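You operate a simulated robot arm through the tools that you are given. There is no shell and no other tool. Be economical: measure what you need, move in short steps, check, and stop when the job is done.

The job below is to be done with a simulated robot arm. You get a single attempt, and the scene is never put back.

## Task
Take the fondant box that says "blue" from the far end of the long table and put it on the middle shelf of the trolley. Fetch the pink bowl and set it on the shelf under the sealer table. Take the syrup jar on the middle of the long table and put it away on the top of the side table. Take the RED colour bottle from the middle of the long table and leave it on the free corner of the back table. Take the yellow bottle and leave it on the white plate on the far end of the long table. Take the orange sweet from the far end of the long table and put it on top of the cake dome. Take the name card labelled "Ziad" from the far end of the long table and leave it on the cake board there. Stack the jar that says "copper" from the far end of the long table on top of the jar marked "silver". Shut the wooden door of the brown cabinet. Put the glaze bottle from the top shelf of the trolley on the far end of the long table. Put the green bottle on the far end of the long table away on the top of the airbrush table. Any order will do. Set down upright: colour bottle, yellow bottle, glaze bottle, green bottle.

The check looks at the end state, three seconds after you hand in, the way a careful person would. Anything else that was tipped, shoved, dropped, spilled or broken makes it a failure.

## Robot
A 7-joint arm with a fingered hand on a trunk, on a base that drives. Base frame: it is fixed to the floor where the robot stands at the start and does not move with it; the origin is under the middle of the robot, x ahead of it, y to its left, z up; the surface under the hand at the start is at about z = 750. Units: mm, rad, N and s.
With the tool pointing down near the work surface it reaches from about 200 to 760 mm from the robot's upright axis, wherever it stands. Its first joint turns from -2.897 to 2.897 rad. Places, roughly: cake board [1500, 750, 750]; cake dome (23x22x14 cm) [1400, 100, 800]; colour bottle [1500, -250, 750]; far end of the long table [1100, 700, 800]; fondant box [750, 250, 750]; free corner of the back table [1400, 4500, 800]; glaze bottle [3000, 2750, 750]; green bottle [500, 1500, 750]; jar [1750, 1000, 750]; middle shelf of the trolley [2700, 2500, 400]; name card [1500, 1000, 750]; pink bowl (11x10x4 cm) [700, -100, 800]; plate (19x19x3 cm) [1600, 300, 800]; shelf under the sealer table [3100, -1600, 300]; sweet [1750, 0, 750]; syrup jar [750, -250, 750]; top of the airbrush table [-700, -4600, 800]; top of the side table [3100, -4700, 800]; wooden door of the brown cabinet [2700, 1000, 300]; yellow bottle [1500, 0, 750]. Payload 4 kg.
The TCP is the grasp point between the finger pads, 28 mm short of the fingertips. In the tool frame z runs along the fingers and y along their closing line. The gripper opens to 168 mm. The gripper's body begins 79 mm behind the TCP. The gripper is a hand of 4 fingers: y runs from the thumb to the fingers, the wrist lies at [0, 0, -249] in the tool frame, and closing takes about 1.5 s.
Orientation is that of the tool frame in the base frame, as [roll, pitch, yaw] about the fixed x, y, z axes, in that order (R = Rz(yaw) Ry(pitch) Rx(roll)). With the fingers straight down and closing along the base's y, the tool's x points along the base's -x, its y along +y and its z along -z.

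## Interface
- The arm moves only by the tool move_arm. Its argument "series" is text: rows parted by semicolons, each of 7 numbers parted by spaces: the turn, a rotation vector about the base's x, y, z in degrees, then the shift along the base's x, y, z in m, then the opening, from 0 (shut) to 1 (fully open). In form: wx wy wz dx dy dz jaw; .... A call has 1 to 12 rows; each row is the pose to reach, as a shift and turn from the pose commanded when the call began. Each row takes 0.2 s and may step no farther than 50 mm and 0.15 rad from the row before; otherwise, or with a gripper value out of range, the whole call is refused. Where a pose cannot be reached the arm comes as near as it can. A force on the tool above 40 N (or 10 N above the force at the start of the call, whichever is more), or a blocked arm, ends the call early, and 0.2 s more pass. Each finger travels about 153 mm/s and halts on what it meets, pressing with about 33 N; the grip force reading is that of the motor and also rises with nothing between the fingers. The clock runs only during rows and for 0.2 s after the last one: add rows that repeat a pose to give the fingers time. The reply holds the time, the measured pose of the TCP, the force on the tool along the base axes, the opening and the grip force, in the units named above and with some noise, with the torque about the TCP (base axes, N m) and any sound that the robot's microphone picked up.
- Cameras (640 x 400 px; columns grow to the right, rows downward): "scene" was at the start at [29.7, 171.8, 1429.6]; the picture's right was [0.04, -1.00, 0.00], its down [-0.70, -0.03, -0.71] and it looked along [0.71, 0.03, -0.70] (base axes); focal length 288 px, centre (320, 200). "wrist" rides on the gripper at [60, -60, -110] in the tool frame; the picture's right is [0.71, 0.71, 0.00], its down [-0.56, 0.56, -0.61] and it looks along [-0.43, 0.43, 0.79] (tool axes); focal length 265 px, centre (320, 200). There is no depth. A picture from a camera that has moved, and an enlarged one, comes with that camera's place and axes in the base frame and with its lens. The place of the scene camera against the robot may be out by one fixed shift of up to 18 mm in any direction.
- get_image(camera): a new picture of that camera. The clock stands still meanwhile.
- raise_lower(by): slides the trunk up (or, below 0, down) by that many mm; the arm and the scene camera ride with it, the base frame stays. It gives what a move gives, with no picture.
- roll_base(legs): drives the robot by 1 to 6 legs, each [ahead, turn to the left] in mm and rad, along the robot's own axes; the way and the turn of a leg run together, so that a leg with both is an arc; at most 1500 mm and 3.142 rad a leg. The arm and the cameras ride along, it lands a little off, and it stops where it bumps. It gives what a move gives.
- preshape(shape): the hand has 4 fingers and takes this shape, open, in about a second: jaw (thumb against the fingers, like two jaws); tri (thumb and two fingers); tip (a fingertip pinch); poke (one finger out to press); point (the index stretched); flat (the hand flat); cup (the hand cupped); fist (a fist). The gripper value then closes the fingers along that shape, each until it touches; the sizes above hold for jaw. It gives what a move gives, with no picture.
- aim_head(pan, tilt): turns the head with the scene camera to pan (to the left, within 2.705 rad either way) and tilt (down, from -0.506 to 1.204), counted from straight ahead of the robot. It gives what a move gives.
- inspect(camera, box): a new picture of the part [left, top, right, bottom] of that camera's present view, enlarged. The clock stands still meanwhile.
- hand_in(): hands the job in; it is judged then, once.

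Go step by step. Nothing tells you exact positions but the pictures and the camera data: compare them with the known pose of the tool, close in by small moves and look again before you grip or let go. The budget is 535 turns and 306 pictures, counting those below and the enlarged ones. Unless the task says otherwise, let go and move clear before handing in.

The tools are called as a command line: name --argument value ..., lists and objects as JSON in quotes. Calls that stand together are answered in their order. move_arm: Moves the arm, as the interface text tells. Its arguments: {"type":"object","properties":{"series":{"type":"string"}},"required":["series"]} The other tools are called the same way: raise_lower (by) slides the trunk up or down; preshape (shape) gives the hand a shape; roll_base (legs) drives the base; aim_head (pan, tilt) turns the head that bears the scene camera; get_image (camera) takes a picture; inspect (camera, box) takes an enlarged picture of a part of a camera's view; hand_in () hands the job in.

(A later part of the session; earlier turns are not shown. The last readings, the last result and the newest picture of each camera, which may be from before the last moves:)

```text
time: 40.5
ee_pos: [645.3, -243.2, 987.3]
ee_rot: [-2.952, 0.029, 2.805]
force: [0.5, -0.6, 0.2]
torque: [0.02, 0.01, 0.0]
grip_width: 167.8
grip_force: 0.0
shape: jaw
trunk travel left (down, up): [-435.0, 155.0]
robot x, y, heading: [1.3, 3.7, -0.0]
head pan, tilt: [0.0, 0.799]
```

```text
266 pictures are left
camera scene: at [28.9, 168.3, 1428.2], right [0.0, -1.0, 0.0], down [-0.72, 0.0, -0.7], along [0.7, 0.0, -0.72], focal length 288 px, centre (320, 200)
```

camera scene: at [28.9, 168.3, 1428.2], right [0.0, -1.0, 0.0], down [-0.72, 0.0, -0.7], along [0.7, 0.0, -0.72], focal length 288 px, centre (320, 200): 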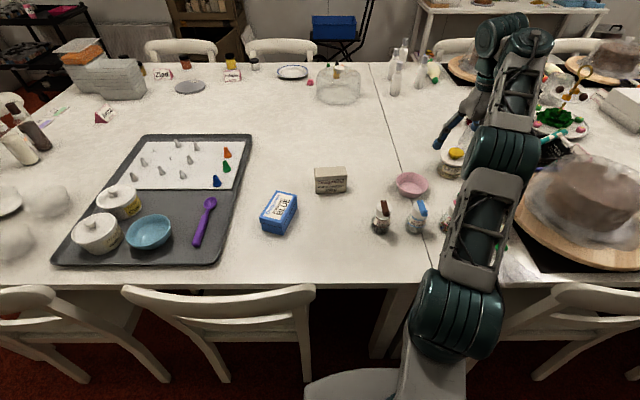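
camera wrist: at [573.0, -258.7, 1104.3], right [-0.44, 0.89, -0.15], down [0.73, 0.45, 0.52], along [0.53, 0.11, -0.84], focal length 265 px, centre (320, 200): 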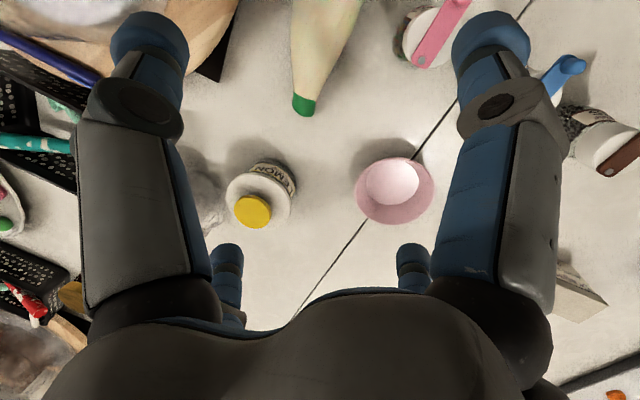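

The jar is at about (790, −293), 843 mm out — a bit beyond vertical reach. I check how much room there is in front of the base.

aim_head --pan 0.0 --tilt 1.2

get_image --camera "scene"

aim_head --pan -0.7 --tilt 1.2

get_image --camera "scene"

```text
time: 41.3
ee_pos: [646.5, -241.2, 986.3]
ee_rot: [-2.955, 0.03, 2.809]
force: [-0.1, 0.4, 0.1]
torque: [-0.02, 0.02, 0.02]
grip_width: 167.8
grip_force: 0.1
shape: jaw
trunk travel left (down, up): [-435.0, 155.0]
robot x, y, heading: [-1.3, -0.5, 0.002]
head pan, tilt: [0.0, 1.201]
```

```text
265 pictures are left
camera scene: at [4.0, 168.6, 1400.5], right [0.0, -1.0, 0.0], down [-0.93, 0.0, -0.36], along [0.36, 0.0, -0.93], focal length 288 px, centre (320, 200)
```

scene: 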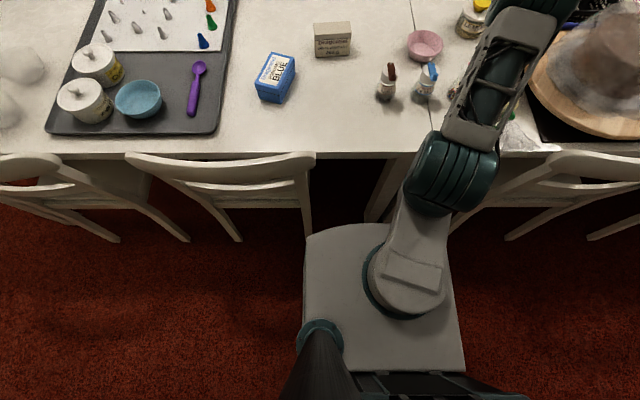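

```text
time: 42.4
ee_pos: [644.8, -241.8, 986.8]
ee_rot: [-2.954, 0.031, 2.807]
force: [0.5, 0.3, 0.1]
torque: [0.04, 0.02, 0.02]
grip_width: 168.0
grip_force: 0.1
shape: jaw
trunk travel left (down, up): [-435.0, 155.0]
robot x, y, heading: [1.1, -2.2, -0.0]
head pan, tilt: [-0.7, 1.201]
```

```text
264 pictures are left
camera scene: at [-9.1, 132.7, 1400.5], right [-0.64, -0.77, 0.0], down [-0.71, 0.6, -0.36], along [0.28, -0.23, -0.93], focal length 288 px, centre (320, 200)
```

scene: 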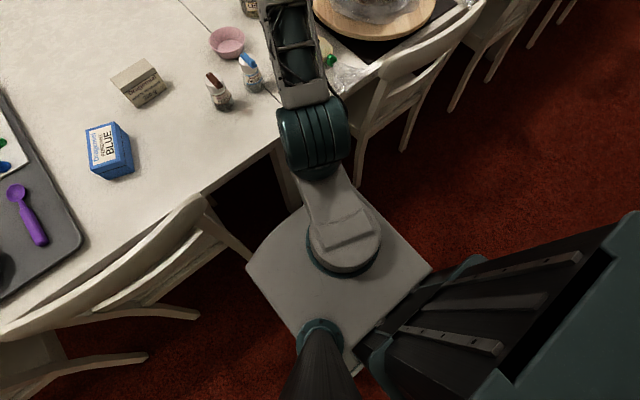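

The arm's axis seems to sit ahead of the base's origin, so the jar may be within reach. I level the hand and try to get above the jar with fingers pointing straight down.

move_arm --series "5 -1.5 0 0.03 -0.01 0 0.85; 10 -3.5 0 0.07 -0.025 -0.01 0.8; 10 -3.5 0 0.11 -0.04 -0.03 0.8; 10 -3.5 0 0.145 -0.051 -0.045 0.8; 10 -3.5 0 0.145 -0.051 -0.045 0.8"

get_image --camera "wrist"

```text
time: 43.6
ee_pos: [685.5, -255.8, 936.0]
ee_rot: [-3.141, 0.03, 2.802]
force: [-0.8, -0.6, 0.4]
torque: [-0.01, -0.02, 0.03]
grip_width: 134.5
grip_force: 0.1
shape: jaw
out of reach, approached as far as the arm can: row 1, 2, 3, 4, 5
trunk travel left (down, up): [-435.0, 155.0]
robot x, y, heading: [-0.4, 1.7, 0.005]
head pan, tilt: [-0.7, 1.201]
```

```text
263 pictures are left
camera wrist: at [605.0, -290.5, 1045.0], right [-0.43, 0.9, -0.02], down [0.69, 0.35, 0.63], along [0.58, 0.25, -0.78], focal length 265 px, centre (320, 200)
```

wrist: 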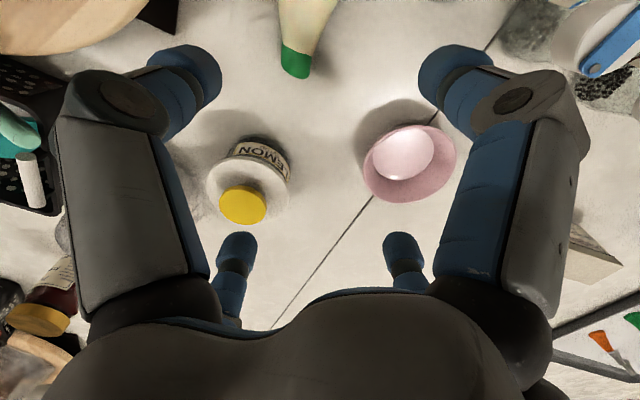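

Vertical reach ends about 60 mm short. There's free floor ahead-right between the chairs, so I lift and retract the hand, turn right slightly and creep forward.

move_arm --series "0 0 0 -0.03 0.01 0.03 1; 0 0 0 -0.06 0.03 0.06 1; 0 0 0 -0.1 0.05 0.09 1; 0 0 0 -0.14 0.08 0.12 1; 0 0 0 -0.17 0.11 0.14 1"

roll_base --legs '[[0, -0.25], [60, 0]]'

aim_head --pan 0.0 --tilt 1.2

get_image --camera "scene"

get_image --camera "wrist"

```text
refused: row 3 steps farther than a row can; nothing moved
```

```text
time: 45.4
ee_pos: [659.2, -430.1, 936.7]
ee_rot: [-3.139, 0.031, 2.554]
force: [0.7, 1.5, -0.5]
torque: [0.0, -0.01, 0.05]
grip_width: 133.5
grip_force: 0.0
shape: jaw
trunk travel left (down, up): [-435.0, 155.0]
robot x, y, heading: [58.7, -13.5, -0.248]
head pan, tilt: [-0.7, 1.201]
```

```text
time: 46.5
ee_pos: [658.2, -431.7, 935.5]
ee_rot: [-3.137, 0.032, 2.552]
force: [0.0, 0.2, -0.3]
torque: [0.0, -0.02, -0.02]
grip_width: 133.6
grip_force: 0.0
shape: jaw
trunk travel left (down, up): [-435.0, 155.0]
robot x, y, heading: [60.1, -15.7, -0.248]
head pan, tilt: [0.0, 1.201]
```

```text
262 pictures are left
camera scene: at [103.2, 149.8, 1400.4], right [-0.25, -0.97, 0.0], down [-0.9, 0.23, -0.36], along [0.35, -0.09, -0.93], focal length 288 px, centre (320, 200)
```

scene: 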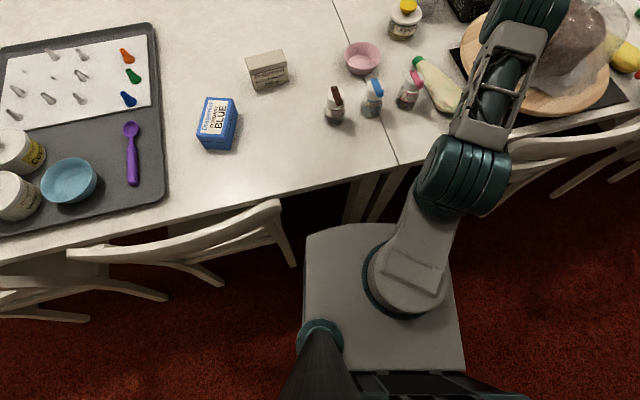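

```text
261 pictures are left
camera wrist: at [572.6, -446.2, 1045.1], right [-0.19, 0.98, -0.02], down [0.76, 0.17, 0.63], along [0.62, 0.1, -0.78], focal length 265 px, centre (320, 200)
```

wrist: 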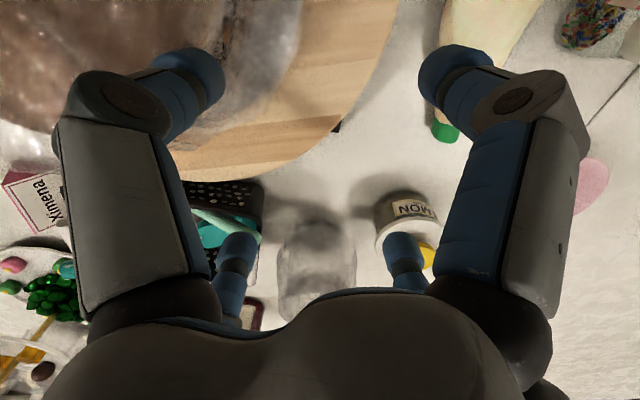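

The base moved fine. The hand is close to the wrapped cake, so I lift it first.

move_arm --series "0 0 0 -0.02 0.01 0.04 1; 0 0 0 -0.04 0.03 0.08 1; 0 0 0 -0.06 0.06 0.1 1; 0 0 0 -0.06 0.1 0.12 1; 0 0 0 -0.06 0.14 0.12 1"

```text
time: 47.7
ee_pos: [598.3, -292.1, 1058.2]
ee_rot: [-3.139, 0.03, 2.553]
force: [0.5, 0.6, -1.0]
torque: [0.02, 0.0, -0.01]
grip_width: 167.9
grip_force: 0.1
shape: jaw
trunk travel left (down, up): [-435.0, 155.0]
robot x, y, heading: [59.1, -17.6, -0.253]
head pan, tilt: [0.0, 1.201]
```

roll_base --legs '[[60, 0]]'

move_arm --series "0 0 0 0.035 0 -0.03 1; 0 0 0 0.07 0 -0.06 0.9; 0 0 0 0.1 0.005 -0.09 0.8; 0 0 0 0.13 0.01 -0.11 0.8; 0 0 0 0.13 0.01 -0.11 0.8"

get_image --camera "wrist"

get_image --camera "scene"

```text
time: 48.7
ee_pos: [656.7, -306.8, 1057.0]
ee_rot: [-3.138, 0.03, 2.551]
force: [-0.6, -0.7, -0.1]
torque: [-0.01, -0.01, 0.02]
grip_width: 167.9
grip_force: 0.1
shape: jaw
trunk travel left (down, up): [-435.0, 155.0]
robot x, y, heading: [118.0, -27.0, -0.251]
head pan, tilt: [0.0, 1.201]
```

```text
time: 49.9
ee_pos: [787.4, -298.1, 947.1]
ee_rot: [-3.137, 0.03, 2.549]
force: [0.3, -0.1, -0.8]
torque: [-0.01, 0.04, 0.01]
grip_width: 134.5
grip_force: 0.0
shape: jaw
trunk travel left (down, up): [-435.0, 155.0]
robot x, y, heading: [116.0, -26.9, -0.25]
head pan, tilt: [0.0, 1.201]
```

```text
260 pictures are left
camera wrist: at [701.9, -312.1, 1054.3], right [-0.19, 0.98, -0.02], down [0.76, 0.17, 0.63], along [0.62, 0.1, -0.78], focal length 265 px, centre (320, 200)
```

wrist: 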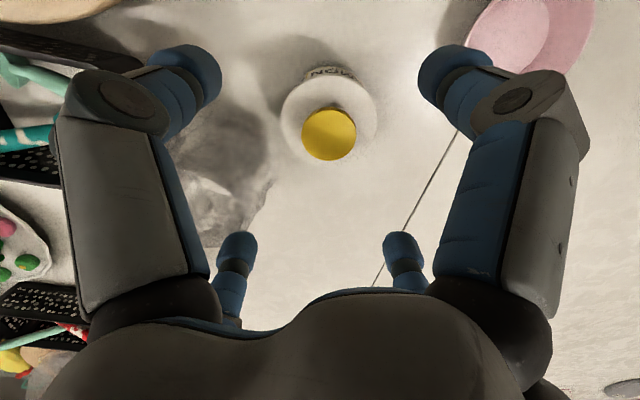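

```text
259 pictures are left
camera scene: at [161.9, 134.9, 1400.5], right [-0.25, -0.97, 0.0], down [-0.9, 0.23, -0.36], along [0.35, -0.09, -0.93], focal length 288 px, centre (320, 200)
```

scene: 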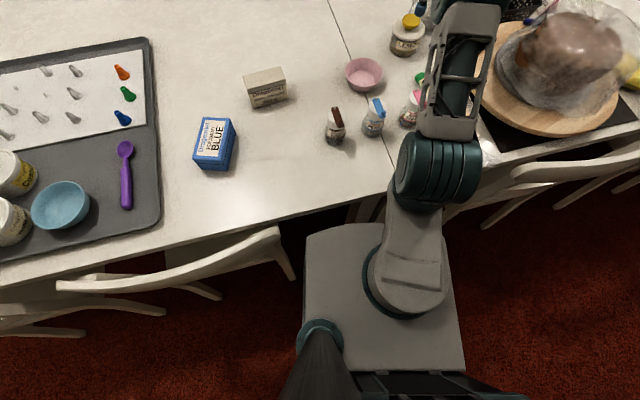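

The jar is right below the hand. I rotate the hand 30° so that the fingers straddle the glass standing next to the jar, then check.

move_arm --series "0 0 8 0.003 0.004 0 0.72; 0 0 16 0.003 0.004 0 0.72; 0 0 24 0.003 0.004 -0.01 0.72; 0 0 30 0.003 0.004 -0.03 0.72; 0 0 30 0.003 0.004 -0.03 0.72"

get_image --camera "wrist"

inspect --camera "scene" --box '[330, 0, 530, 125]'

```text
time: 51.1
ee_pos: [790.1, -294.8, 917.1]
ee_rot: [-3.139, 0.032, 3.078]
force: [0.6, -0.1, -0.3]
torque: [-0.04, -0.02, 0.03]
grip_width: 121.4
grip_force: 0.0
shape: jaw
trunk travel left (down, up): [-435.0, 155.0]
robot x, y, heading: [116.6, -32.0, -0.25]
head pan, tilt: [0.0, 1.201]
```

```text
258 pictures are left
camera wrist: at [722.6, -349.1, 1024.9], right [-0.66, 0.75, -0.02], down [0.57, 0.52, 0.63], along [0.49, 0.4, -0.78], focal length 265 px, centre (320, 200)
```

wrist: 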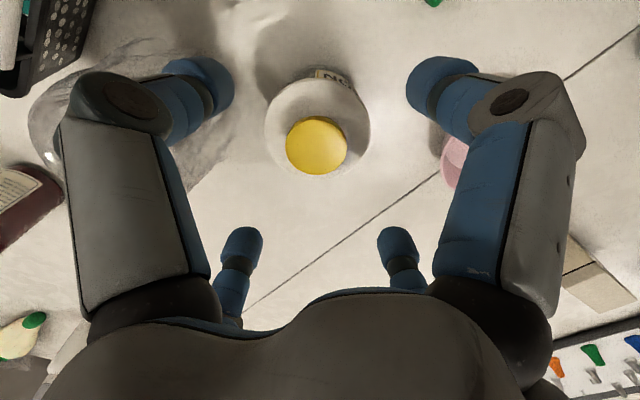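

```text
3.20 times, centred on (430, 62) of scene
camera zoom: at [161.6, 134.9, 1400.5], right [-0.25, -0.97, 0.0], down [-0.9, 0.23, -0.36], along [0.35, -0.09, -0.93], focal length 920 px, centre (-32, 640)
```

zoom: 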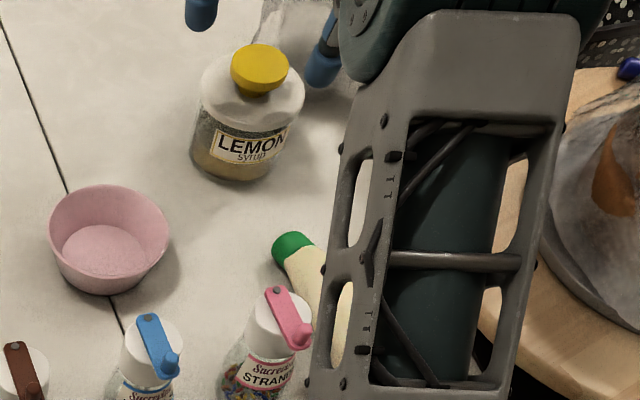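

The jar is centred and the glass is clear. I lower straight down around the jar.

move_arm --series "0 0 0 0 -0.002 -0.045 0.72; 0 0 0 0 -0.002 -0.09 0.72; 0 0 0 0 -0.002 -0.127 0.72; 0 0 0 0 -0.002 -0.127 0.72"

get_image --camera "wrist"

inspect --camera "scene" --box '[330, 0, 530, 125]'

```text
time: 52.1
ee_pos: [790.8, -294.4, 789.5]
ee_rot: [-3.138, 0.032, 3.074]
force: [-0.4, -0.2, 0.3]
torque: [0.03, 0.01, 0.02]
grip_width: 121.3
grip_force: 0.0
shape: jaw
trunk travel left (down, up): [-435.0, 155.0]
robot x, y, heading: [114.5, -26.6, -0.251]
head pan, tilt: [0.0, 1.201]
```

```text
256 pictures are left
camera wrist: at [723.4, -350.9, 897.9], right [-0.66, 0.75, -0.02], down [0.57, 0.52, 0.63], along [0.49, 0.4, -0.78], focal length 265 px, centre (320, 200)
```

wrist: 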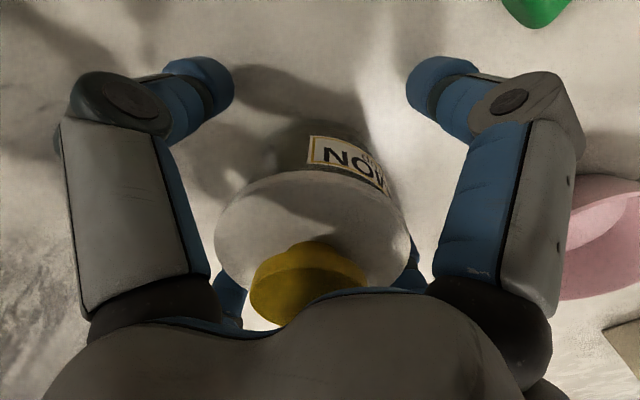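

```text
3.20 times, centred on (430, 62) of scene
camera zoom: at [161.5, 134.8, 1400.5], right [-0.25, -0.97, 0.0], down [-0.9, 0.23, -0.36], along [0.35, -0.09, -0.93], focal length 920 px, centre (-32, 640)
```

zoom: 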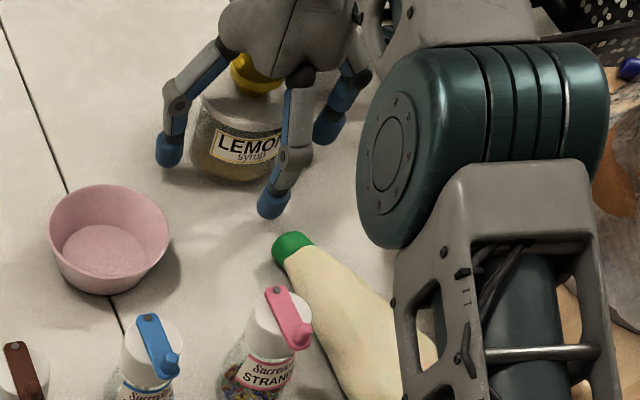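

Fingers surround the jar body. I close the hand.

move_arm --series "0 0 0 0 0 0 0.3; 0 0 0 0 0 0 0.2; 0 0 0 0 0 0 0.2; 0 0 0 0 0 0 0.2; 0 0 0 0 0 0 0.2"

get_image --camera "wrist"

```text
time: 53.3
ee_pos: [790.0, -295.0, 791.2]
ee_rot: [-3.14, 0.032, 3.074]
force: [0.0, 0.0, -0.3]
torque: [0.02, 0.03, 0.04]
grip_width: 70.2
grip_force: 33.2
shape: jaw
trunk travel left (down, up): [-435.0, 155.0]
robot x, y, heading: [116.5, -28.4, -0.247]
head pan, tilt: [0.0, 1.201]
```

```text
254 pictures are left
camera wrist: at [723.5, -351.1, 898.0], right [-0.66, 0.75, -0.02], down [0.58, 0.52, 0.63], along [0.49, 0.4, -0.78], focal length 265 px, centre (320, 200)
```

wrist: 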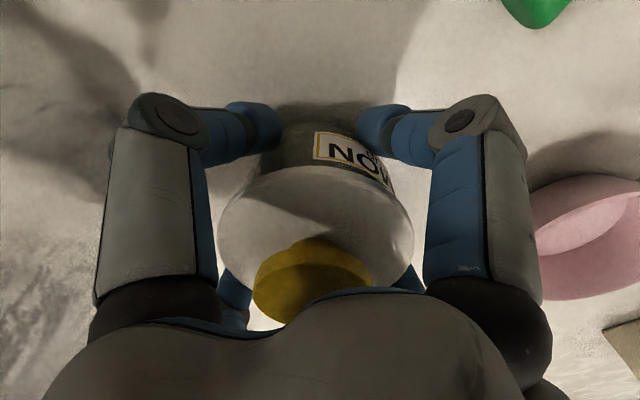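

Good grip (70 mm, 33 N). I lift and retract the jar over the robot's front.

move_arm --series "0 0 0 0 0 0.04 0.2; 0 0 0 0 0 0.085 0.2; 0 0 0 -0.02 0.01 0.125 0.2; 0 0 0 -0.05 0.03 0.15 0.2; 0 0 0 -0.08 0.05 0.18 0.2; 0 0 0 -0.12 0.07 0.2 0.2; 0 0 0 -0.16 0.09 0.21 0.2; 0 0 0 -0.2 0.11 0.22 0.2; 0 0 0 -0.235 0.14 0.23 0.2; 0 0 0 -0.235 0.14 0.23 0.2"

aim_head --pan -1.3 --tilt 0.6

get_image --camera "scene"

```text
time: 55.5
ee_pos: [553.1, -154.5, 1020.7]
ee_rot: [-3.137, 0.031, 3.075]
force: [-0.4, 0.1, -2.6]
torque: [-0.05, 0.02, 0.01]
grip_width: 70.2
grip_force: 32.9
shape: jaw
trunk travel left (down, up): [-435.0, 155.0]
robot x, y, heading: [118.0, -32.9, -0.255]
head pan, tilt: [0.0, 1.201]
```

```text
time: 56.9
ee_pos: [554.4, -154.9, 1019.0]
ee_rot: [-3.138, 0.031, 3.076]
force: [-0.4, 0.4, -2.6]
torque: [-0.06, 0.04, -0.02]
grip_width: 70.3
grip_force: 33.1
shape: jaw
trunk travel left (down, up): [-435.0, 155.0]
robot x, y, heading: [113.8, -31.5, -0.247]
head pan, tilt: [-1.3, 0.6]
```

```text
253 pictures are left
camera scene: at [109.3, 60.3, 1445.0], right [-1.0, -0.02, 0.0], down [-0.01, 0.57, -0.82], along [0.02, -0.82, -0.57], focal length 288 px, centre (320, 200)
```

scene: 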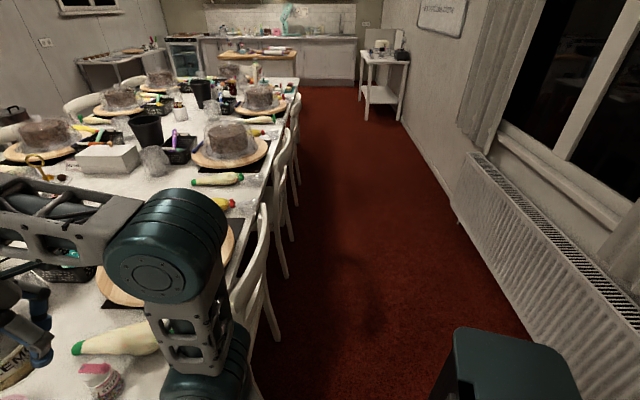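

The aisle along my right is clear. I back out, turn right and drive down the aisle.

roll_base --legs '[[-200, 0], [0, -1.34], [1400, 0]]'

aim_head --pan 0.3 --tilt 0.4

get_image --camera "scene"

```text
time: 68.3
ee_pos: [-119.8, -1821.9, 1019.3]
ee_rot: [-3.138, 0.029, 1.739]
force: [0.2, 0.3, -2.8]
torque: [0.02, 0.01, 0.04]
grip_width: 70.2
grip_force: 33.2
shape: jaw
trunk travel left (down, up): [-435.0, 155.0]
robot x, y, heading: [-99.7, -1370.3, -1.583]
head pan, tilt: [-1.3, 0.6]
```

```text
time: 70.0
ee_pos: [-119.8, -1820.1, 1021.5]
ee_rot: [-3.139, 0.031, 1.74]
force: [-0.1, 0.0, -3.1]
torque: [0.03, 0.04, 0.04]
grip_width: 69.9
grip_force: 33.1
shape: jaw
trunk travel left (down, up): [-435.0, 155.0]
robot x, y, heading: [-101.6, -1368.6, -1.581]
head pan, tilt: [0.3, 0.4]
```

```text
252 pictures are left
camera scene: at [98.9, -1392.9, 1463.3], right [-0.96, -0.28, 0.0], down [-0.11, 0.37, -0.92], along [0.26, -0.88, -0.39], focal length 288 px, centre (320, 200)
```

scene: 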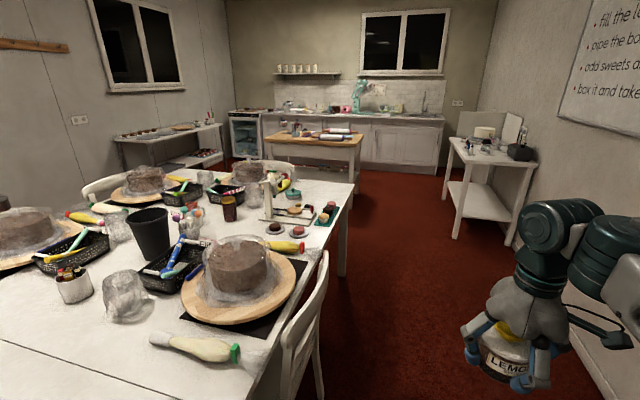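

I see the long table's end and the wooden island; the side table is at the left back. I drive on and look at the gap between them.

roll_base --legs '[[1500, 0], [600, 0]]'

aim_head --pan 1.2 --tilt 0.5

get_image --camera "scene"

```text
time: 80.5
ee_pos: [-151.4, -3928.6, 1020.7]
ee_rot: [-3.137, 0.031, 1.738]
force: [0.2, -0.8, -3.1]
torque: [0.05, 0.0, 0.0]
grip_width: 70.2
grip_force: 33.1
shape: jaw
trunk travel left (down, up): [-435.0, 155.0]
robot x, y, heading: [-130.2, -3479.5, -1.588]
head pan, tilt: [0.3, 0.4]
```

```text
time: 81.7
ee_pos: [-152.4, -3927.0, 1020.1]
ee_rot: [-3.139, 0.031, 1.735]
force: [0.4, 1.6, -2.7]
torque: [0.03, 0.03, 0.01]
grip_width: 69.8
grip_force: 33.3
shape: jaw
trunk travel left (down, up): [-435.0, 155.0]
robot x, y, heading: [-129.8, -3473.7, -1.59]
head pan, tilt: [1.201, 0.499]
```

```text
251 pictures are left
camera scene: at [125.6, -3445.4, 1454.2], right [-0.38, -0.93, 0.0], down [-0.44, 0.18, -0.88], along [0.81, -0.33, -0.48], focal length 288 px, centre (320, 200)
```

scene: 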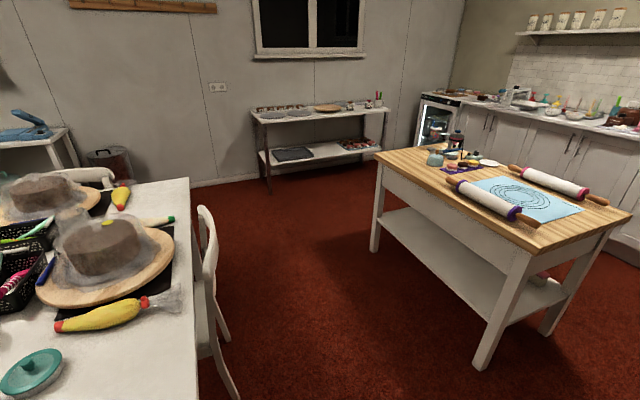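

There's a ~930 mm gap between the end chair and the island. I drive through it toward the side table.

roll_base --legs '[[390, 0], [0, 1.59], [1500, 0], [450, 0], [0, -0.7]]'

aim_head --pan 0.4 --tilt 0.5

get_image --camera "scene"

```text
time: 99.2
ee_pos: [2148.5, -4184.2, 1019.1]
ee_rot: [-3.14, 0.029, 2.617]
force: [0.2, 0.0, -2.2]
torque: [-0.03, 0.02, 0.0]
grip_width: 69.9
grip_force: 32.9
shape: jaw
trunk travel left (down, up): [-435.0, 155.0]
robot x, y, heading: [1813.2, -3877.4, -0.709]
head pan, tilt: [1.201, 0.499]
```

```text
time: 100.3
ee_pos: [2149.1, -4184.2, 1020.5]
ee_rot: [-3.138, 0.029, 2.619]
force: [0.8, -0.3, -3.1]
torque: [0.02, 0.02, 0.0]
grip_width: 69.6
grip_force: 33.0
shape: jaw
trunk travel left (down, up): [-435.0, 155.0]
robot x, y, heading: [1811.5, -3879.7, -0.706]
head pan, tilt: [0.4, 0.499]
```

```text
250 pictures are left
camera scene: at [1967.3, -3737.6, 1454.1], right [-0.3, -0.95, 0.0], down [-0.46, 0.14, -0.88], along [0.84, -0.26, -0.48], focal length 288 px, centre (320, 200)
```

scene: 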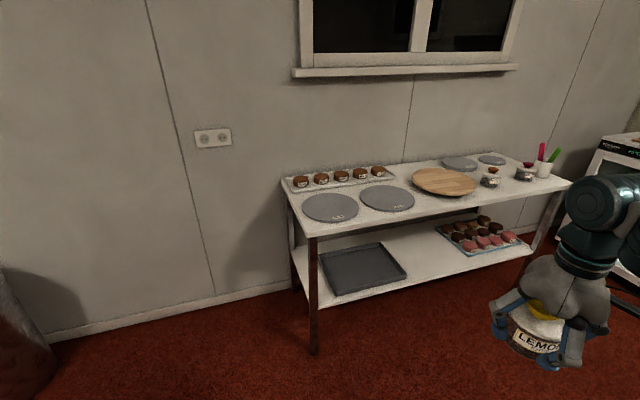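

The side table top carries boards and small bowls. I zoom in to find a free spot.

inspect --camera "scene" --box '[280, 140, 580, 250]'

```text
2.13 times, centred on (430, 195) of scene
camera zoom: at [1967.3, -3737.6, 1454.1], right [-0.3, -0.95, 0.0], down [-0.46, 0.14, -0.88], along [0.84, -0.26, -0.48], focal length 613 px, centre (85, 211)
```

zoom: 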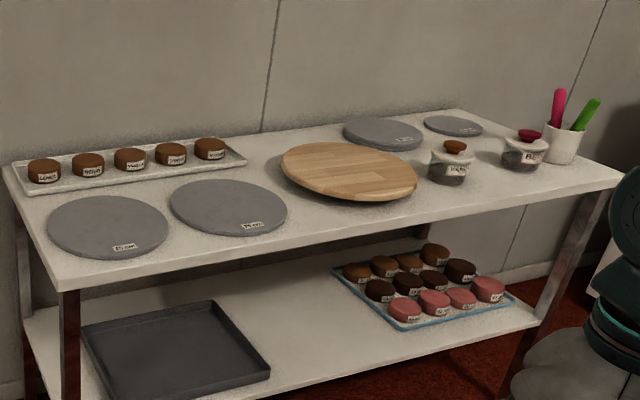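

Two similar syrup jars stand on the right of the table, with free space in front between them around (2945, −5105). I drive there.

roll_base --legs '[[0, -0.39], [1360, 0], [0, 1.096]]'

aim_head --pan 0.0 --tilt 0.7

get_image --camera "scene"

get_image --camera "wrist"

```text
time: 111.0
ee_pos: [2879.7, -5084.1, 1019.8]
ee_rot: [-3.139, 0.031, -2.954]
force: [-0.2, 0.7, -2.9]
torque: [-0.03, 0.02, 0.01]
grip_width: 69.7
grip_force: 32.8
shape: jaw
trunk travel left (down, up): [-435.0, 155.0]
robot x, y, heading: [2425.6, -5069.1, 0.002]
head pan, tilt: [0.4, 0.499]
```

```text
time: 111.8
ee_pos: [2881.1, -5085.3, 1021.2]
ee_rot: [-3.137, 0.028, -2.955]
force: [-0.1, -0.4, -3.5]
torque: [-0.02, 0.02, 0.01]
grip_width: 69.5
grip_force: 32.7
shape: jaw
trunk travel left (down, up): [-435.0, 155.0]
robot x, y, heading: [2423.3, -5074.9, 0.002]
head pan, tilt: [0.0, 0.7]
```

```text
248 pictures are left
camera scene: at [2459.4, -4903.8, 1436.5], right [0.0, -1.0, 0.0], down [-0.64, 0.0, -0.77], along [0.77, 0.0, -0.64], focal length 288 px, centre (320, 200)
```

scene: 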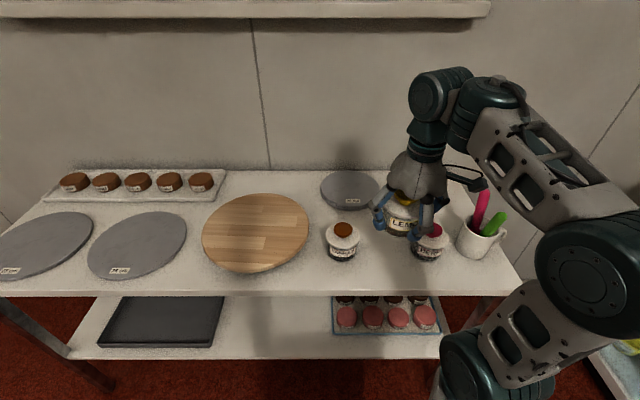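

```text
247 pictures are left
camera wrist: at [2829.9, -5155.8, 1128.6], right [-0.83, 0.56, -0.02], down [0.43, 0.65, 0.63], along [0.37, 0.51, -0.78], focal length 265 px, centre (320, 200)
```

wrist: 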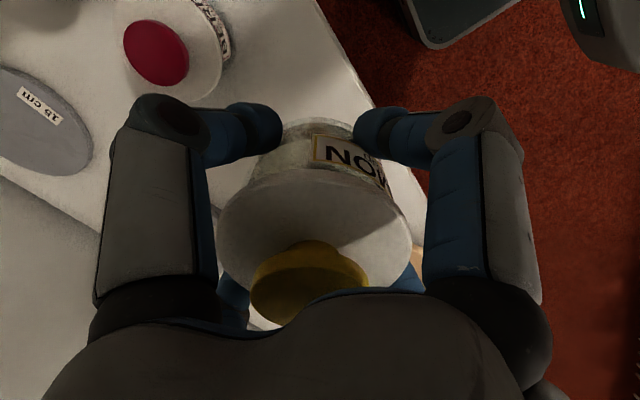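

The spot between the jars, near (2930, −5084), is free. I move over it and lower.

move_arm --series "0 0 0 0.025 0 -0.04 0.2; 0 0 0 0.05 0 -0.08 0.2; 0 0 0 0.05 0 -0.12 0.2; 0 0 0 0.05 0 -0.15 0.2; 0 0 0 0.05 0 -0.15 0.2"

get_image --camera "scene"

get_image --camera "wrist"

```text
time: 113.0
ee_pos: [2932.0, -5084.2, 868.9]
ee_rot: [-3.138, 0.03, -2.957]
force: [-0.2, -0.3, -3.2]
torque: [-0.01, 0.03, 0.0]
grip_width: 69.3
grip_force: 33.2
shape: jaw
trunk travel left (down, up): [-435.0, 155.0]
robot x, y, heading: [2429.4, -5072.5, 0.007]
head pan, tilt: [0.0, 0.7]
```

```text
246 pictures are left
camera scene: at [2459.6, -4904.0, 1436.4], right [0.0, -1.0, 0.0], down [-0.64, 0.0, -0.76], along [0.76, 0.0, -0.64], focal length 288 px, centre (320, 200)
```

scene: 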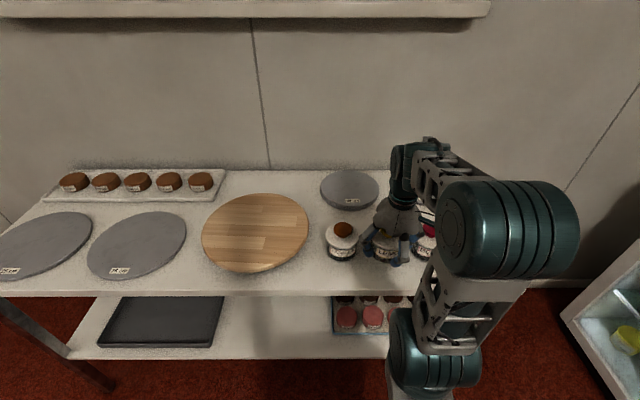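

```text
245 pictures are left
camera wrist: at [2880.5, -5156.3, 978.1], right [-0.83, 0.56, -0.02], down [0.43, 0.65, 0.63], along [0.37, 0.51, -0.78], focal length 265 px, centre (320, 200)
```

wrist: 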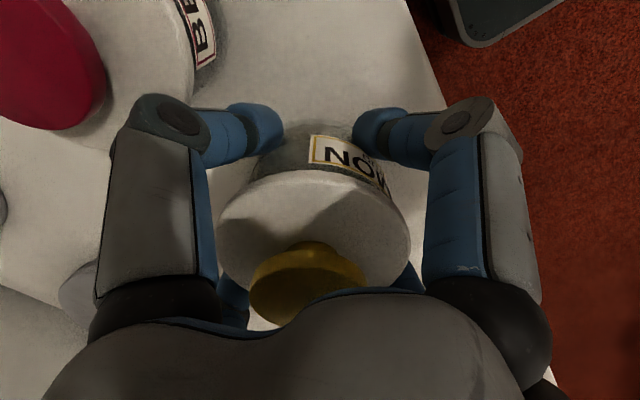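

Nearly down. I lower slowly until the jar touches the table.

move_arm --series "0 0 0 0 0 -0.012 0.2; 0 0 0 0 0 -0.02 0.2; 0 0 0 0 0 -0.026 0.2; 0 0 0 0 0 -0.03 0.2; 0 0 0 0 0 -0.034 0.2"

```text
time: 114.2
ee_pos: [2930.2, -5084.8, 839.6]
ee_rot: [-3.135, 0.035, -2.951]
force: [-3.8, 2.2, 17.9]
torque: [0.0, -0.09, 0.03]
grip_width: 69.2
grip_force: 33.2
shape: jaw
trunk travel left (down, up): [-435.0, 155.0]
robot x, y, heading: [2424.9, -5069.8, 0.007]
head pan, tilt: [0.0, 0.7]
```

Contact. I open moderately and lift off.

move_arm --series "0 0 0 0 0 0.003 0.45; 0 0 0 0 0 0.003 0.58; 0 0 0 0 0 0.003 0.6; 0 0 0 0 0 0.003 0.6; 0 0 0 0 0 0.03 0.6; 0 0 0 0 0 0.07 0.6; 0 0 0 0 0 0.115 0.6; 0 0 0 -0.02 0 0.16 0.6; 0 0 0 -0.05 0 0.19 0.6; 0 0 0 -0.08 0 0.22 0.8; 0 0 0 -0.08 0 0.22 1"

get_image --camera "scene"

```text
time: 116.6
ee_pos: [2851.7, -5085.2, 1055.4]
ee_rot: [-3.138, 0.03, -2.957]
force: [1.3, 0.1, 0.1]
torque: [0.0, 0.0, 0.01]
grip_width: 168.2
grip_force: 0.1
shape: jaw
trunk travel left (down, up): [-435.0, 155.0]
robot x, y, heading: [2427.0, -5072.6, 0.005]
head pan, tilt: [0.0, 0.7]
heard: snap
```

```text
244 pictures are left
camera scene: at [2458.9, -4903.9, 1436.4], right [0.0, -1.0, 0.0], down [-0.64, 0.0, -0.77], along [0.77, 0.0, -0.64], focal length 288 px, centre (320, 200)
```

scene: 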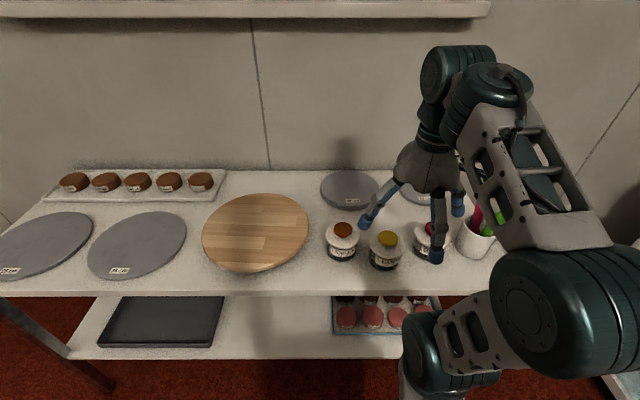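

The jar stands. A "snap" was heard, so I inspect the jars.

inspect --camera "scene" --box '[300, 200, 500, 300]'

get_image --camera "wrist"

```text
3.20 times, centred on (400, 250) of scene
camera zoom: at [2458.9, -4903.9, 1436.4], right [0.0, -1.0, 0.0], down [-0.64, 0.0, -0.77], along [0.77, 0.0, -0.64], focal length 920 px, centre (64, 40)
```

zoom: 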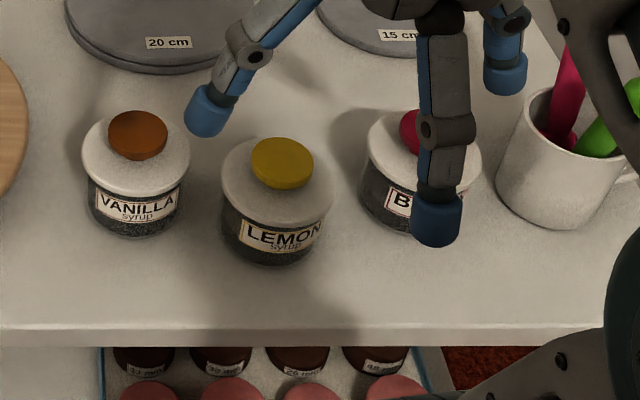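

```text
242 pictures are left
camera wrist: at [2800.6, -5156.3, 1164.4], right [-0.83, 0.56, -0.02], down [0.43, 0.65, 0.63], along [0.37, 0.51, -0.78], focal length 265 px, centre (320, 200)
```

wrist: 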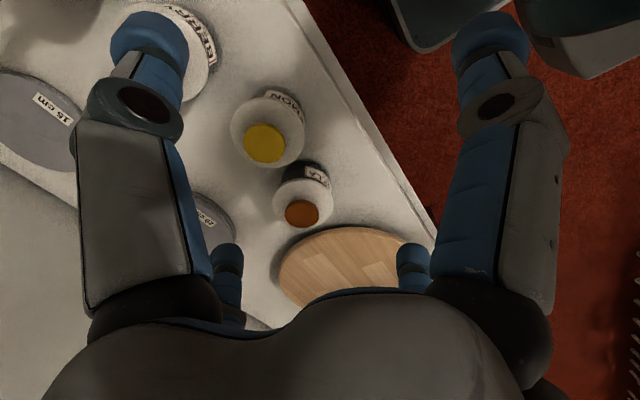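

All intact and the jar is well placed. Next I work along the far side of the long table; I back off, turn left and look up that corridor.

roll_base --legs '[[-150, 0], [0, 1.57]]'

aim_head --pan 0.0 --tilt 0.35

get_image --camera "scene"

```text
time: 121.8
ee_pos: [2288.8, -4646.9, 1054.9]
ee_rot: [-3.138, 0.03, -1.382]
force: [0.0, -0.2, 0.5]
torque: [0.0, -0.01, -0.03]
grip_width: 167.8
grip_force: 0.1
shape: jaw
trunk travel left (down, up): [-435.0, 155.0]
robot x, y, heading: [2278.8, -5073.2, 1.579]
head pan, tilt: [0.0, 0.7]
```

```text
time: 122.7
ee_pos: [2288.3, -4646.5, 1055.8]
ee_rot: [-3.137, 0.029, -1.381]
force: [0.3, -0.3, 0.4]
torque: [-0.01, -0.01, -0.03]
grip_width: 167.8
grip_force: 0.1
shape: jaw
trunk travel left (down, up): [-435.0, 155.0]
robot x, y, heading: [2274.3, -5069.9, 1.583]
head pan, tilt: [0.0, 0.351]
```

```text
241 pictures are left
camera scene: at [2121.9, -5035.5, 1467.8], right [1.0, 0.01, 0.0], down [0.0, -0.34, -0.94], along [-0.01, 0.94, -0.34], focal length 288 px, centre (320, 200)
```

scene: 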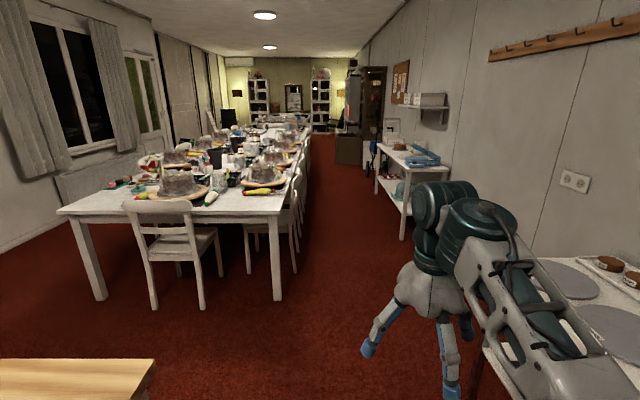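

The corridor is clear. I drive up it and look at the sealer table and its lower shelf on the way.

roll_base --legs '[[0, -0.075], [1500, 0], [1400, 0]]'

aim_head --pan -0.8 --tilt 0.6

get_image --camera "scene"

aim_head --pan 0.2 --tilt 0.5

get_image --camera "scene"

```text
time: 137.2
ee_pos: [2523.1, -1748.5, 1054.7]
ee_rot: [-3.137, 0.028, -1.458]
force: [0.5, -0.3, -0.8]
torque: [0.02, 0.0, 0.01]
grip_width: 168.0
grip_force: 0.0
shape: jaw
trunk travel left (down, up): [-435.0, 155.0]
robot x, y, heading: [2478.3, -2168.8, 1.496]
head pan, tilt: [0.0, 0.351]
```

```text
time: 138.3
ee_pos: [2524.0, -1748.7, 1055.1]
ee_rot: [-3.139, 0.03, -1.456]
force: [1.1, 0.3, -0.6]
torque: [0.05, -0.01, -0.01]
grip_width: 167.6
grip_force: 0.1
shape: jaw
trunk travel left (down, up): [-435.0, 155.0]
robot x, y, heading: [2481.1, -2171.2, 1.506]
head pan, tilt: [-0.799, 0.6]
```

```text
240 pictures are left
camera scene: at [2389.7, -2158.0, 1445.1], right [0.65, -0.76, 0.0], down [-0.43, -0.36, -0.83], along [0.63, 0.53, -0.56], focal length 288 px, centre (320, 200)
```

scene: 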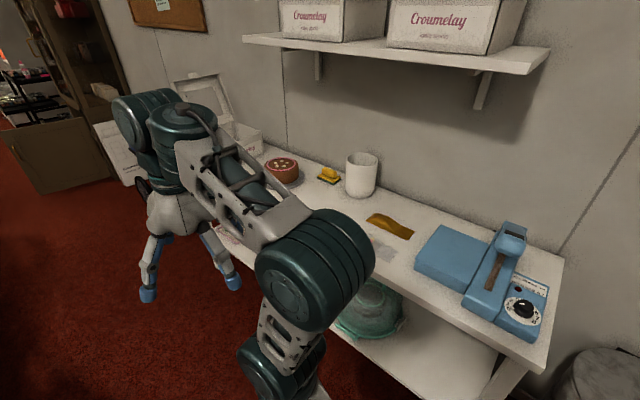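

```text
time: 139.6
ee_pos: [2523.6, -1748.0, 1055.3]
ee_rot: [-3.138, 0.03, -1.458]
force: [1.1, -0.6, 0.0]
torque: [-0.02, -0.03, 0.01]
grip_width: 167.9
grip_force: 0.1
shape: jaw
trunk travel left (down, up): [-435.0, 155.0]
robot x, y, heading: [2482.3, -2169.3, 1.497]
head pan, tilt: [0.201, 0.499]
```

```text
239 pictures are left
camera scene: at [2310.4, -2124.9, 1454.1], right [0.99, 0.13, 0.0], down [0.06, -0.47, -0.88], along [-0.11, 0.87, -0.48], focal length 288 px, centre (320, 200)
```

scene: 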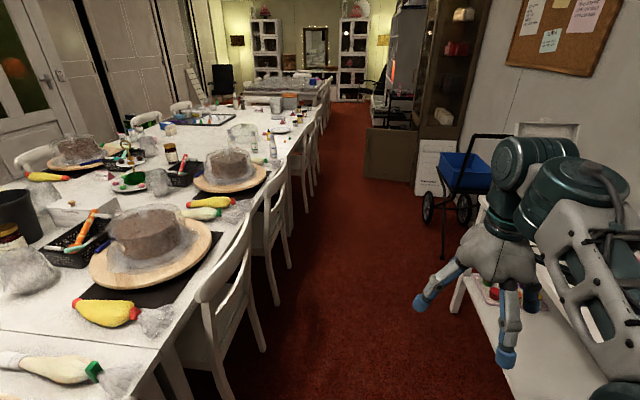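

The lower shelf under the sealer table has room. Ahead the cabinet's door stands open into the corridor. I drive on closer.

roll_base --legs '[[0, 0.08], [1500, 0], [300, 0]]'

aim_head --pan -0.2 --tilt 0.6

get_image --camera "scene"

aim_head --pan 0.7 --tilt 0.7

get_image --camera "scene"

```text
time: 149.1
ee_pos: [2454.6, 34.9, 1054.6]
ee_rot: [-3.138, 0.029, -1.364]
force: [-0.4, -0.9, 0.5]
torque: [0.0, -0.02, 0.01]
grip_width: 168.0
grip_force: 0.1
shape: jaw
trunk travel left (down, up): [-435.0, 155.0]
robot x, y, heading: [2451.7, -389.6, 1.592]
head pan, tilt: [0.201, 0.499]
```

```text
time: 149.9
ee_pos: [2454.8, 33.4, 1056.2]
ee_rot: [-3.138, 0.029, -1.363]
force: [0.2, -0.5, 0.1]
torque: [0.01, -0.01, -0.02]
grip_width: 168.0
grip_force: 0.1
shape: jaw
trunk travel left (down, up): [-435.0, 155.0]
robot x, y, heading: [2450.0, -393.9, 1.595]
head pan, tilt: [-0.201, 0.6]
```

```text
238 pictures are left
camera scene: at [2313.7, -363.1, 1445.1], right [0.98, -0.18, 0.0], down [-0.1, -0.56, -0.83], along [0.15, 0.81, -0.56], focal length 288 px, centre (320, 200)
```

scene: 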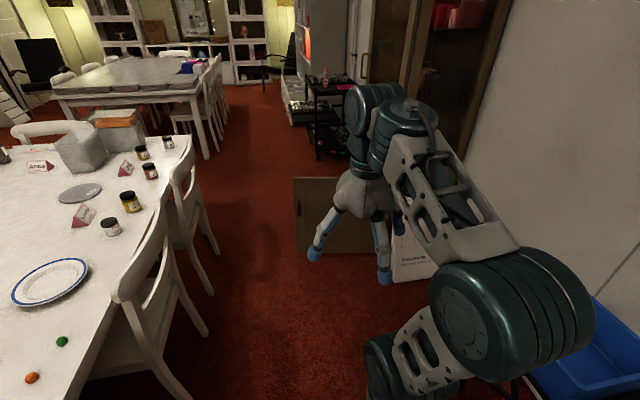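

```text
time: 151.1
ee_pos: [2455.7, 34.9, 1055.8]
ee_rot: [-3.137, 0.029, -1.364]
force: [0.2, -0.1, -0.2]
torque: [-0.05, 0.04, 0.0]
grip_width: 168.1
grip_force: 0.0
shape: jaw
trunk travel left (down, up): [-435.0, 155.0]
robot x, y, heading: [2451.2, -392.9, 1.598]
head pan, tilt: [0.7, 0.7]
```

```text
237 pictures are left
camera scene: at [2242.0, -386.4, 1436.4], right [0.75, 0.66, 0.0], down [0.43, -0.48, -0.77], along [-0.51, 0.57, -0.64], focal length 288 px, centre (320, 200)
```

scene: 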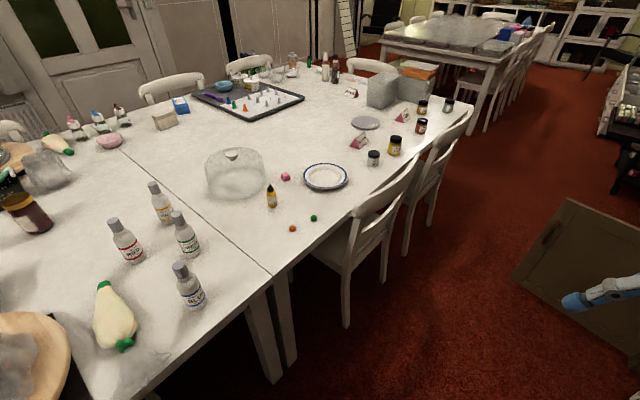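

Superb view of the far side: colour bottles, sweets, plate, dome, cards and jars. I zoom to identify them.

inspect --camera "scene" --box '[80, 150, 280, 310]'

inspect --camera "scene" --box '[250, 70, 470, 240]'

```text
2.50 times, centred on (180, 230) of scene
camera zoom: at [2242.0, -386.4, 1436.4], right [0.75, 0.66, 0.0], down [0.43, -0.48, -0.77], along [-0.51, 0.57, -0.64], focal length 719 px, centre (670, 125)
```

zoom: 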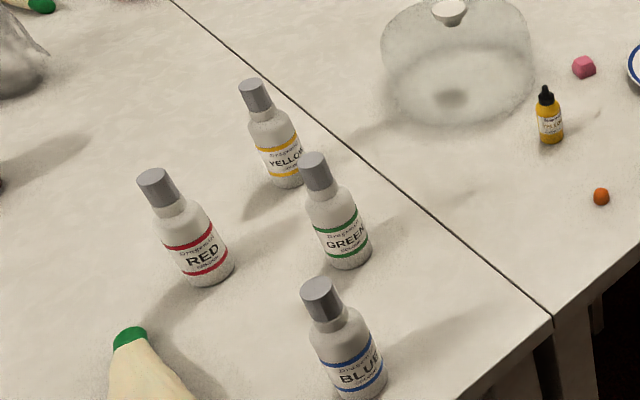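

```text
2.35 times, centred on (360, 155) of scene
camera zoom: at [2242.0, -386.4, 1436.4], right [0.75, 0.66, 0.0], down [0.43, -0.48, -0.77], along [-0.51, 0.57, -0.64], focal length 676 px, centre (226, 306)
```

zoom: 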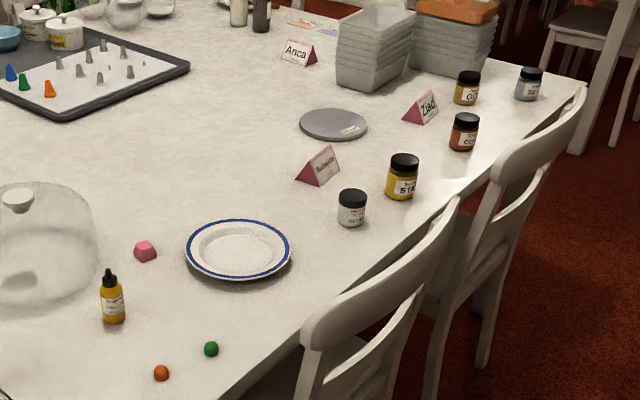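

I zoom on the jars for their labels.

inspect --camera "scene" --box '[365, 90, 465, 170]'

aim_head --pan 0.2 --tilt 1.0

get_image --camera "scene"

```text
5.00 times, centred on (415, 130) of scene
camera zoom: at [2242.0, -386.4, 1436.4], right [0.75, 0.66, 0.0], down [0.43, -0.48, -0.77], along [-0.51, 0.57, -0.64], focal length 1438 px, centre (-155, 550)
```

zoom: 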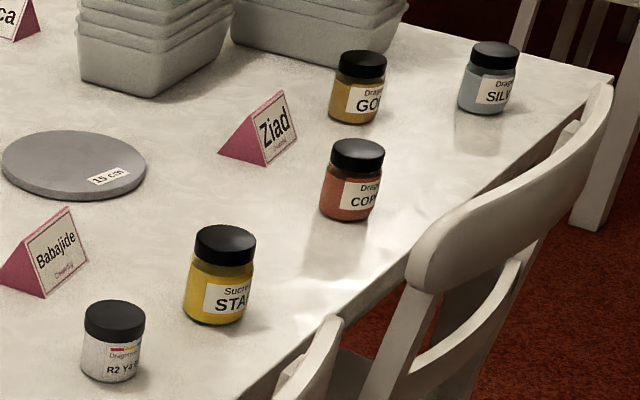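

```text
time: 152.1
ee_pos: [2456.7, 33.6, 1056.1]
ee_rot: [-3.138, 0.03, -1.364]
force: [-0.2, 0.4, 0.0]
torque: [0.03, -0.02, 0.0]
grip_width: 168.2
grip_force: 0.1
shape: jaw
trunk travel left (down, up): [-435.0, 155.0]
robot x, y, heading: [2448.2, -389.7, 1.593]
head pan, tilt: [0.201, 1.0]
```

```text
233 pictures are left
camera scene: at [2282.6, -382.2, 1413.1], right [0.97, 0.22, 0.0], down [0.19, -0.82, -0.54], along [-0.12, 0.53, -0.84], focal length 288 px, centre (320, 200)
```

scene: 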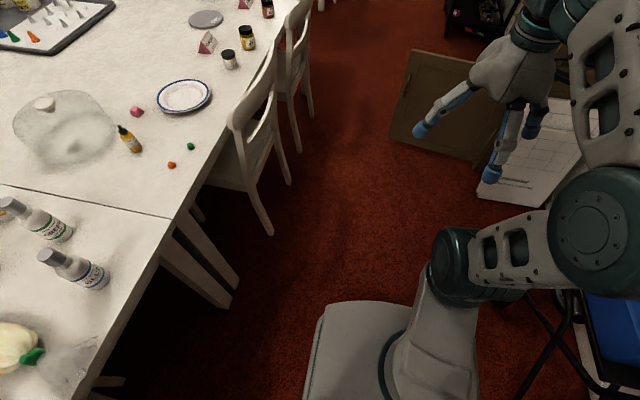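

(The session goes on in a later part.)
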